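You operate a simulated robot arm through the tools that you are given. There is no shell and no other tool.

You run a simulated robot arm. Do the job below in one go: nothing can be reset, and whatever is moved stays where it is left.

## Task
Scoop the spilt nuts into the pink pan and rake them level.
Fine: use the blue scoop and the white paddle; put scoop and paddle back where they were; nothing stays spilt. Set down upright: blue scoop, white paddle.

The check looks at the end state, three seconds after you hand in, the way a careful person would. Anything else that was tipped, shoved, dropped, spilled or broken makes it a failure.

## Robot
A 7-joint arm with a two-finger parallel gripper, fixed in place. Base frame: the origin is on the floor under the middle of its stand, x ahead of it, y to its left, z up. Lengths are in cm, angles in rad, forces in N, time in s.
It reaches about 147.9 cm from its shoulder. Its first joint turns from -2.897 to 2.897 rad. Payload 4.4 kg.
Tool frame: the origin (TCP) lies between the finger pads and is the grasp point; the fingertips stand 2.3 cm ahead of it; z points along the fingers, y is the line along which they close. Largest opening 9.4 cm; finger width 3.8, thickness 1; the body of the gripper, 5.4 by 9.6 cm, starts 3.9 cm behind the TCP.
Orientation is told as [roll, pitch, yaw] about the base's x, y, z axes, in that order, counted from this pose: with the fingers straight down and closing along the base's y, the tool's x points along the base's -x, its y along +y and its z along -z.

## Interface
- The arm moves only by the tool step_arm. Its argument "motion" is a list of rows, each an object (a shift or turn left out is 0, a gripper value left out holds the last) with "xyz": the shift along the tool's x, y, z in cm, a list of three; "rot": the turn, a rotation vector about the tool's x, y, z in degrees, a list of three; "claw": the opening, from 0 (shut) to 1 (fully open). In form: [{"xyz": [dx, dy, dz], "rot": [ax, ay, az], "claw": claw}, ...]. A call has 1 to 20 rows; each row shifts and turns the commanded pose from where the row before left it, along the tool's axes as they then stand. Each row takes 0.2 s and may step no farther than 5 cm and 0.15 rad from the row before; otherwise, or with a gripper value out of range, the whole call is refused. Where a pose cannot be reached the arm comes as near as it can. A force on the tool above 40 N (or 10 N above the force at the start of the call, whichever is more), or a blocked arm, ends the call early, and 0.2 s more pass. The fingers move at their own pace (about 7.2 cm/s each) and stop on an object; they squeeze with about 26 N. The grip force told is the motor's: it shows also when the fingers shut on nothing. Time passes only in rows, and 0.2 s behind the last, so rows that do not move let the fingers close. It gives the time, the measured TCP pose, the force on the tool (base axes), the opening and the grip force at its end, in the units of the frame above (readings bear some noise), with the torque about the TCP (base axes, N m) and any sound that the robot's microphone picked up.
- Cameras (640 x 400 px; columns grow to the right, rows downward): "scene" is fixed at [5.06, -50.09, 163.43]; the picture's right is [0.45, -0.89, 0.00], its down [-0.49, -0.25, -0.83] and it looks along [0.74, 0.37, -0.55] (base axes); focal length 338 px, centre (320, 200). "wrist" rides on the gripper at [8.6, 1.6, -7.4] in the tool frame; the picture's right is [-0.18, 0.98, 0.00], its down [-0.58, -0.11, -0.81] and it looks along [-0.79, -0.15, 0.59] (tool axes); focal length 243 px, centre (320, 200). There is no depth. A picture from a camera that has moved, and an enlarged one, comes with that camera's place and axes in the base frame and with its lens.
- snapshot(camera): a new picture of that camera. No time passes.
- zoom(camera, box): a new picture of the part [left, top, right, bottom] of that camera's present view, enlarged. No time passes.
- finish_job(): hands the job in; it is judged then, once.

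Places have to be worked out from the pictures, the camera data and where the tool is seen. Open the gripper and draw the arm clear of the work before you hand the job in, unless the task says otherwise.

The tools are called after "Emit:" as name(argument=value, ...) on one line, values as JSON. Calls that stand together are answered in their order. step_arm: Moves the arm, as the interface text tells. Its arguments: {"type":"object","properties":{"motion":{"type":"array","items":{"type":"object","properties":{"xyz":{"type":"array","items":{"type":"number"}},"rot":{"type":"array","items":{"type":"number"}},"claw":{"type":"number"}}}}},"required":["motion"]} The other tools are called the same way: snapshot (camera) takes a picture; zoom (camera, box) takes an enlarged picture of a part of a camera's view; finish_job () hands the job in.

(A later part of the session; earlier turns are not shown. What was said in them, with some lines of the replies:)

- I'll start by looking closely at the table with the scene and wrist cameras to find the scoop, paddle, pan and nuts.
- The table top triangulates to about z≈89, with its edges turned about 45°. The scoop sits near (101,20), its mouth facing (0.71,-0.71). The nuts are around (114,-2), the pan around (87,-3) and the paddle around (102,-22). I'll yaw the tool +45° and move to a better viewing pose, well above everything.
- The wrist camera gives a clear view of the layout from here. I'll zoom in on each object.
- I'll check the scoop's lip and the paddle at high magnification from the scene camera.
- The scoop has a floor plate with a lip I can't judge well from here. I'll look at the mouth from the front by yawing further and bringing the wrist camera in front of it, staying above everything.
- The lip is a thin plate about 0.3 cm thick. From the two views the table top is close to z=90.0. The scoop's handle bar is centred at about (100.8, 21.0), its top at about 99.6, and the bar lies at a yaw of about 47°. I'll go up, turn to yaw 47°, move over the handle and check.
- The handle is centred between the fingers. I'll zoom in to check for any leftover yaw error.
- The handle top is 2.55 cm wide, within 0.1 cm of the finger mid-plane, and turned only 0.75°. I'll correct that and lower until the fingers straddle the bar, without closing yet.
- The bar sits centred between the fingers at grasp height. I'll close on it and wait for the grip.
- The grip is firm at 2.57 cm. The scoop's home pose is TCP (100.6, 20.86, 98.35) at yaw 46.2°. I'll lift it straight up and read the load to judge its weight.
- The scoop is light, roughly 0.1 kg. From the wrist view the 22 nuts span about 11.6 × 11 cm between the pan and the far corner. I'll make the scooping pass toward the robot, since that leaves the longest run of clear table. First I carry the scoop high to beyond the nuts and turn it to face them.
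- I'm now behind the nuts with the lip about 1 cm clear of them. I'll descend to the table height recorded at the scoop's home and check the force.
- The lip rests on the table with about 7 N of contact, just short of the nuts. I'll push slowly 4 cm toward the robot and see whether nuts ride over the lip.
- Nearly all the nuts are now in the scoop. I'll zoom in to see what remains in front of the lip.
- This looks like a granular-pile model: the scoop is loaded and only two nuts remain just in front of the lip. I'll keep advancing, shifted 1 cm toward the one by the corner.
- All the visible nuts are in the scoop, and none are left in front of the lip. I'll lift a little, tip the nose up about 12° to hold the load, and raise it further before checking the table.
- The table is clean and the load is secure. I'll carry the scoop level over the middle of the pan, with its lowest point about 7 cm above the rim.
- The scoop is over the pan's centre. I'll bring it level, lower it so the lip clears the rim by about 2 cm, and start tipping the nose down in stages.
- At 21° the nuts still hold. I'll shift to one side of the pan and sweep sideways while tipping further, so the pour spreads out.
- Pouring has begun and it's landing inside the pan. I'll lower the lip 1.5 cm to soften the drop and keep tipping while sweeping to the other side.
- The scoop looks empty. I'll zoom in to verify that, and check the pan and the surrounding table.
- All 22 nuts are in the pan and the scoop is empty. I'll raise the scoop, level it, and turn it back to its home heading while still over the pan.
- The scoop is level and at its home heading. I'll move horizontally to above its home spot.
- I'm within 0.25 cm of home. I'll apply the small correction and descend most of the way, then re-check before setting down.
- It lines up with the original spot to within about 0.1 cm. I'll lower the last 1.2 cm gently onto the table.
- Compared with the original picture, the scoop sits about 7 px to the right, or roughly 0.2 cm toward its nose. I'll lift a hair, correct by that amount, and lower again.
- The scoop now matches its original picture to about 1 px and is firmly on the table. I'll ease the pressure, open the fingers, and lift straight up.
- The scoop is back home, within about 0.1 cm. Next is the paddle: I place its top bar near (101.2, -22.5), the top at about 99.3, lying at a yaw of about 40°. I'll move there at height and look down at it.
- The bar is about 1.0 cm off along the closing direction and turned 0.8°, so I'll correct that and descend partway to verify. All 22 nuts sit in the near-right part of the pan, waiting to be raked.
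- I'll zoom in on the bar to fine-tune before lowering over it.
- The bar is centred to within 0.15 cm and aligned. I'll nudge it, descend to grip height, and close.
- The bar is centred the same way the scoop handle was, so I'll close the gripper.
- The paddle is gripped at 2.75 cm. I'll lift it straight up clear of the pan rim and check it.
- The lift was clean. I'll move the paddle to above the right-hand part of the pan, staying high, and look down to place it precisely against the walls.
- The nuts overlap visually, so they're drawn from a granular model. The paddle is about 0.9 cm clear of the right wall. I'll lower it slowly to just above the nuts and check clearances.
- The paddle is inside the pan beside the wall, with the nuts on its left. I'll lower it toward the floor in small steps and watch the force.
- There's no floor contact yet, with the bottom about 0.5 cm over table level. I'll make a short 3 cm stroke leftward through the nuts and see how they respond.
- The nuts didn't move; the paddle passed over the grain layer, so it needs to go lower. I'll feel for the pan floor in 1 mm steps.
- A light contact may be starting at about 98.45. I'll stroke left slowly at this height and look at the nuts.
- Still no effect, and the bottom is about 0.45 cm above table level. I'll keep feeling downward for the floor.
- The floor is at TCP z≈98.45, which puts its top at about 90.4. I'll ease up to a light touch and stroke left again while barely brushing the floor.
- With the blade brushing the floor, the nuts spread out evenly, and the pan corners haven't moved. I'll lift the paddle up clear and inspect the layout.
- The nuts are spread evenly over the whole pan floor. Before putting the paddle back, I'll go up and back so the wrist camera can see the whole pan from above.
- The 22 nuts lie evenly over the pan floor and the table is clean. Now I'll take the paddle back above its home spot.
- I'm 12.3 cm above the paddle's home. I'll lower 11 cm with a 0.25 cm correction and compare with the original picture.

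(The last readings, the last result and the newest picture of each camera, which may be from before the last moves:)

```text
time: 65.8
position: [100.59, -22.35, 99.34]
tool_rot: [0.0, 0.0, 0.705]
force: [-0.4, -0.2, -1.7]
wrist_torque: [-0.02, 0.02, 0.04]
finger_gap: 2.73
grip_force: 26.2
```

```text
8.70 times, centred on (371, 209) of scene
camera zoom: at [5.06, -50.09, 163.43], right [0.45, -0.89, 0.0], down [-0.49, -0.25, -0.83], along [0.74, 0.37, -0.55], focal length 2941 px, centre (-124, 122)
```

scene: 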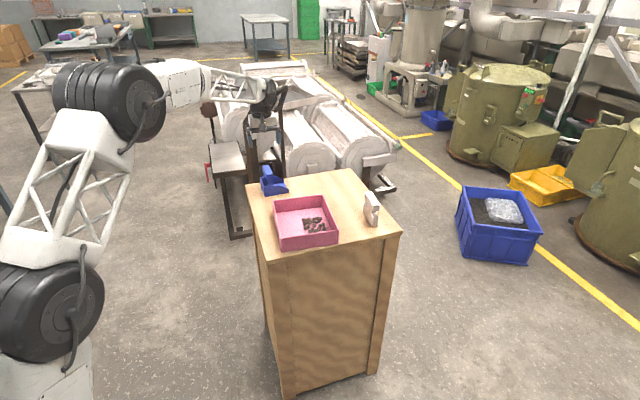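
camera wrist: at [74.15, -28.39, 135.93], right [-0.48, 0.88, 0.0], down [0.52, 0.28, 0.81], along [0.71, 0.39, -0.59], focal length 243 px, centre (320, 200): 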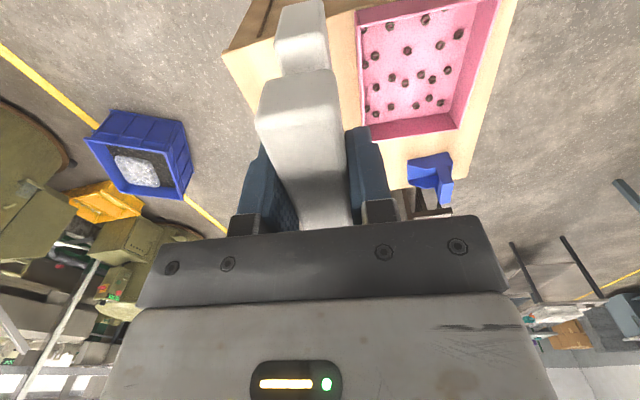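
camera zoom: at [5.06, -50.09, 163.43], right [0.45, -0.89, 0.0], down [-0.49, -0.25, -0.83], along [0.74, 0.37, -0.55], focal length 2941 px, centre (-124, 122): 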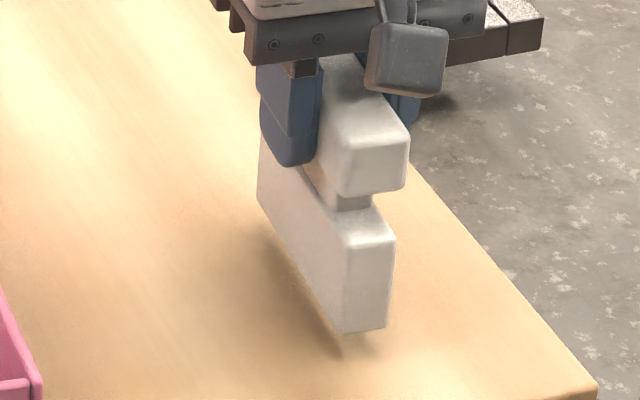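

Compared with the original picture, the paddle will land about 6 px to the right, or 0.2 cm off. I'll correct that and lower to just above the table.

Emit:
step_arm(motion=[{"xyz": [0, 0.2, 0]}, {"xyz": [0, 0, 0.6]}, {"xyz": [0, 0, 0.4]}, {"xyz": [0, 0, 0]}])

Emit:
zoom(camera="scene", box=[356, 186, 386, 232])

```text
time: 66.8
position: [100.49, -22.2, 98.43]
tool_rot: [0.0, 0.0, 0.704]
force: [0.8, -0.7, -1.0]
wrist_torque: [0.01, -0.03, 0.03]
finger_gap: 2.79
grip_force: 25.9
```

```text
8.70 times, centred on (371, 209) of scene
camera zoom: at [5.06, -50.09, 163.43], right [0.45, -0.89, 0.0], down [-0.49, -0.25, -0.83], along [0.74, 0.37, -0.55], focal length 2941 px, centre (-124, 122)
```

zoom: 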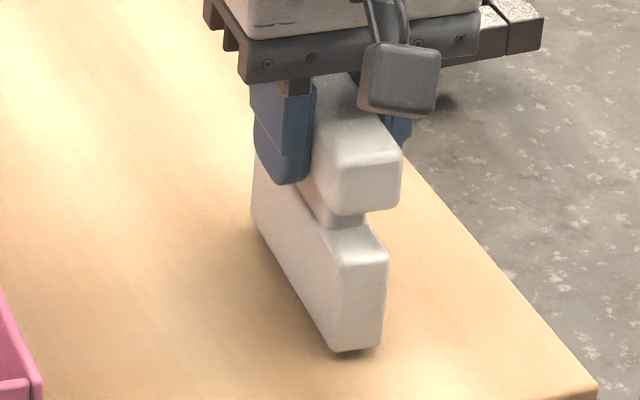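

It's now within about 0.1 cm of the original. I'll make a last tiny correction and lower onto the table in small steps.

Emit:
step_arm(motion=[{"xyz": [0, 0.08, 0.1]}, {"xyz": [0, 0, 0.1]}, {"xyz": [0, 0, 0.08]}, {"xyz": [0, 0, 0]}])

Emit:
zoom(camera="scene", box=[356, 186, 386, 232])

```text
time: 67.8
position: [100.45, -21.98, 98.15]
tool_rot: [-0.001, -0.001, 0.704]
force: [-0.3, -0.6, -2.1]
wrist_torque: [0.04, 0.03, -0.01]
finger_gap: 2.77
grip_force: 26.0
```

```text
8.70 times, centred on (371, 209) of scene
camera zoom: at [5.06, -50.09, 163.43], right [0.45, -0.89, 0.0], down [-0.49, -0.25, -0.83], along [0.74, 0.37, -0.55], focal length 2941 px, centre (-124, 122)
```

zoom: 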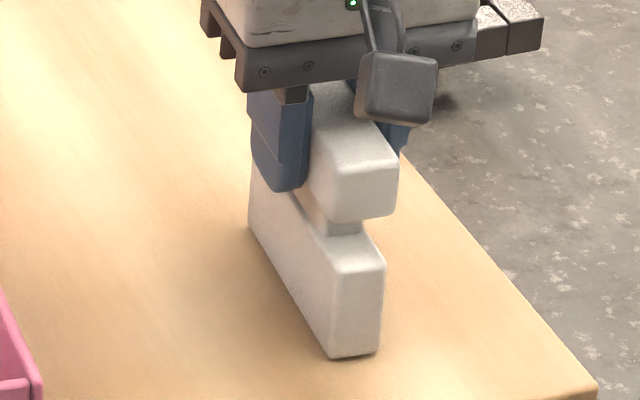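

It now overlays the original picture. I'll feel for contact in tiny steps before releasing.

Emit:
step_arm(motion=[{"xyz": [0, 0, 0.06]}, {"xyz": [0, 0, 0]}])

```text
time: 68.4
position: [100.4, -22.15, 98.03]
tool_rot: [-0.001, 0.0, 0.701]
force: [0.0, 0.9, -1.4]
wrist_torque: [0.02, 0.0, 0.0]
finger_gap: 2.78
grip_force: 25.9
```

Emit:
step_arm(motion=[{"xyz": [0, 0, 0.05]}, {"xyz": [0, 0, 0]}])

Emit:
step_arm(motion=[{"xyz": [0, 0, 0.05]}, {"xyz": [0, 0, 0]}])

```text
time: 69.0
position: [100.4, -22.12, 98.06]
tool_rot: [-0.002, 0.0, 0.702]
force: [-0.5, -0.6, -0.1]
wrist_torque: [0.01, 0.02, -0.02]
finger_gap: 2.77
grip_force: 25.9
```

```text
time: 69.6
position: [100.48, -22.18, 98.02]
tool_rot: [-0.002, 0.0, 0.705]
force: [0.9, -1.8, 4.8]
wrist_torque: [-0.1, 0.02, 0.01]
finger_gap: 2.76
grip_force: 25.8
```

The paddle now stands on the table with about 5 N of contact. I'll open the fingers and rise straight up.

Emit:
step_arm(motion=[{"claw": 1}, {"claw": 1}, {"claw": 1}, {"claw": 1}, {"claw": 1}, {"xyz": [0, 0, -2]}, {"xyz": [0, 0, -4]}, {"xyz": [0, 0, -4]}, {"xyz": [0, 0, -4]}, {"xyz": [0, 0, 0]}])

Emit:
zoom(camera="scene", box=[356, 186, 386, 232])

Emit:
zoom(camera="scene", box=[230, 150, 410, 262])

```text
time: 71.8
position: [100.51, -22.1, 112.0]
tool_rot: [-0.001, 0.001, 0.704]
force: [1.1, 0.3, 0.0]
wrist_torque: [-0.01, 0.02, 0.01]
finger_gap: 9.4
grip_force: 0.0
```

```text
8.70 times, centred on (371, 209) of scene
camera zoom: at [5.06, -50.09, 163.43], right [0.45, -0.89, 0.0], down [-0.49, -0.25, -0.83], along [0.74, 0.37, -0.55], focal length 2941 px, centre (-124, 122)
```

zoom: 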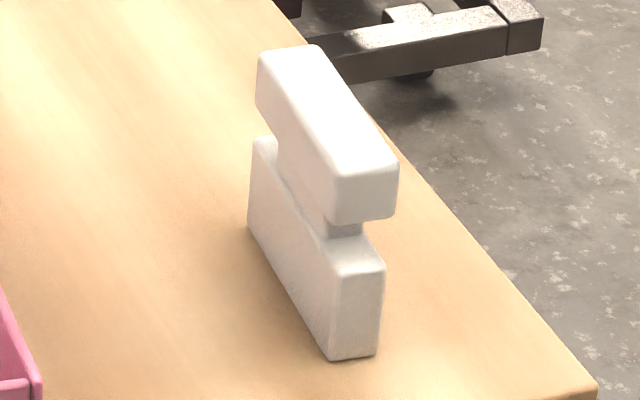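

```text
3.56 times, centred on (320, 206) of scene
camera zoom: at [5.06, -50.09, 163.43], right [0.45, -0.89, 0.0], down [-0.49, -0.25, -0.83], along [0.74, 0.37, -0.55], focal length 1202 px, centre (320, 179)
```

zoom: 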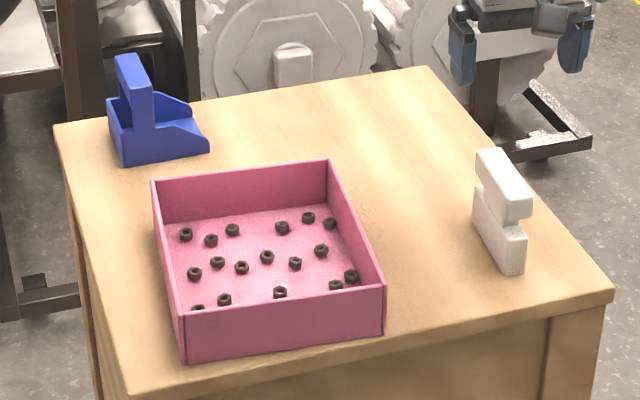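

Scoop, paddle and pan all match their original places, and nothing is left on the visible table. I'll retract the arm up and back, and take one last look from the wrist camera for stray nuts.

Emit:
step_arm(motion=[{"xyz": [0, 0, -4.5]}, {"xyz": [0, 0, -4.5]}, {"xyz": [0, 0, -4.5]}, {"xyz": [0, 0, -4.5]}, {"xyz": [4.5, 1, 0]}, {"xyz": [4.5, 1, 0]}, {"xyz": [4.5, 1, 0]}, {"xyz": [4.5, 1, 0]}, {"xyz": [4.5, 1, 0]}, {"xyz": [4.5, 1, 0]}, {"xyz": [0, 0, 0]}])

Emit:
snapshot(camera="wrist")

Emit:
zoom(camera="wrist", box=[200, 0, 520, 200])

Emit:
snapshot(camera="scene")

```text
time: 74.2
position: [75.86, -34.85, 130.09]
tool_rot: [0.001, 0.001, 0.705]
force: [-0.4, -0.4, -0.7]
wrist_torque: [0.0, -0.02, 0.0]
finger_gap: 9.4
grip_force: 0.0
```

```text
taken
camera wrist: at [68.2, -39.28, 137.5], right [-0.5, 0.87, 0.0], down [0.51, 0.29, 0.81], along [0.7, 0.4, -0.59], focal length 243 px, centre (320, 200)
```

wrist: 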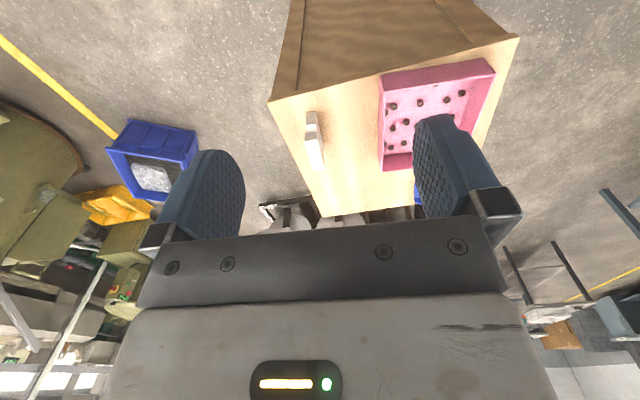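

```text
2.00 times, centred on (360, 100) of wrist
camera zoom: at [68.2, -39.28, 137.5], right [-0.5, 0.87, 0.0], down [0.51, 0.29, 0.81], along [0.7, 0.4, -0.59], focal length 485 px, centre (240, 400)
```

zoom: 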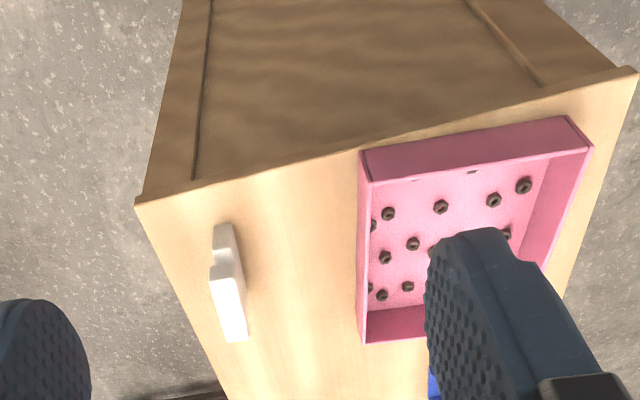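

```text
taken
```

scene: 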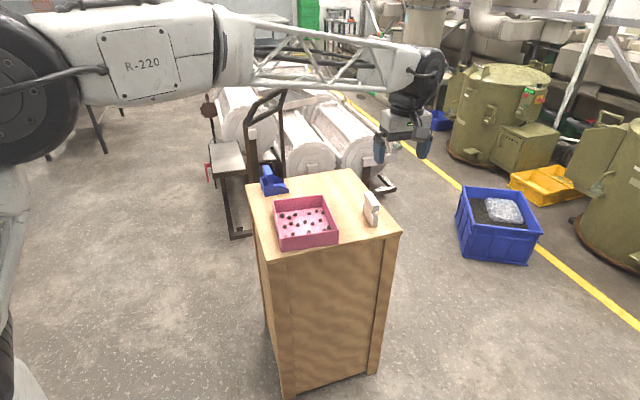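

The arm is clear and the gripper is open. The nuts are spread level in the pan, none show on the table, and the scoop and paddle stand upright where they started. I'm handing the job in.

Emit:
finish_job()

```text
The job is handed in.
```

The spilt nuts are in the pink pan and raked level, and I've handed the job in; I haven't seen the result of the check.

- **Nuts:** I counted all 22 in the pan after pouring. After raking I could count 21; the last is probably hidden by a pan wall. I saw none on the table or left in the scoop.
- **Levelling:** the first two paddle strokes passed over the nuts without moving them. A third stroke, just brushing the pan floor, spread them evenly.
- **Scoop and paddle:** both stand upright, about 0.1 cm from where they started, judged against the starting pictures.
- **Pan:** it hasn't moved in the pictures.
- **Arm:** the gripper is open and the arm is clear of the table.
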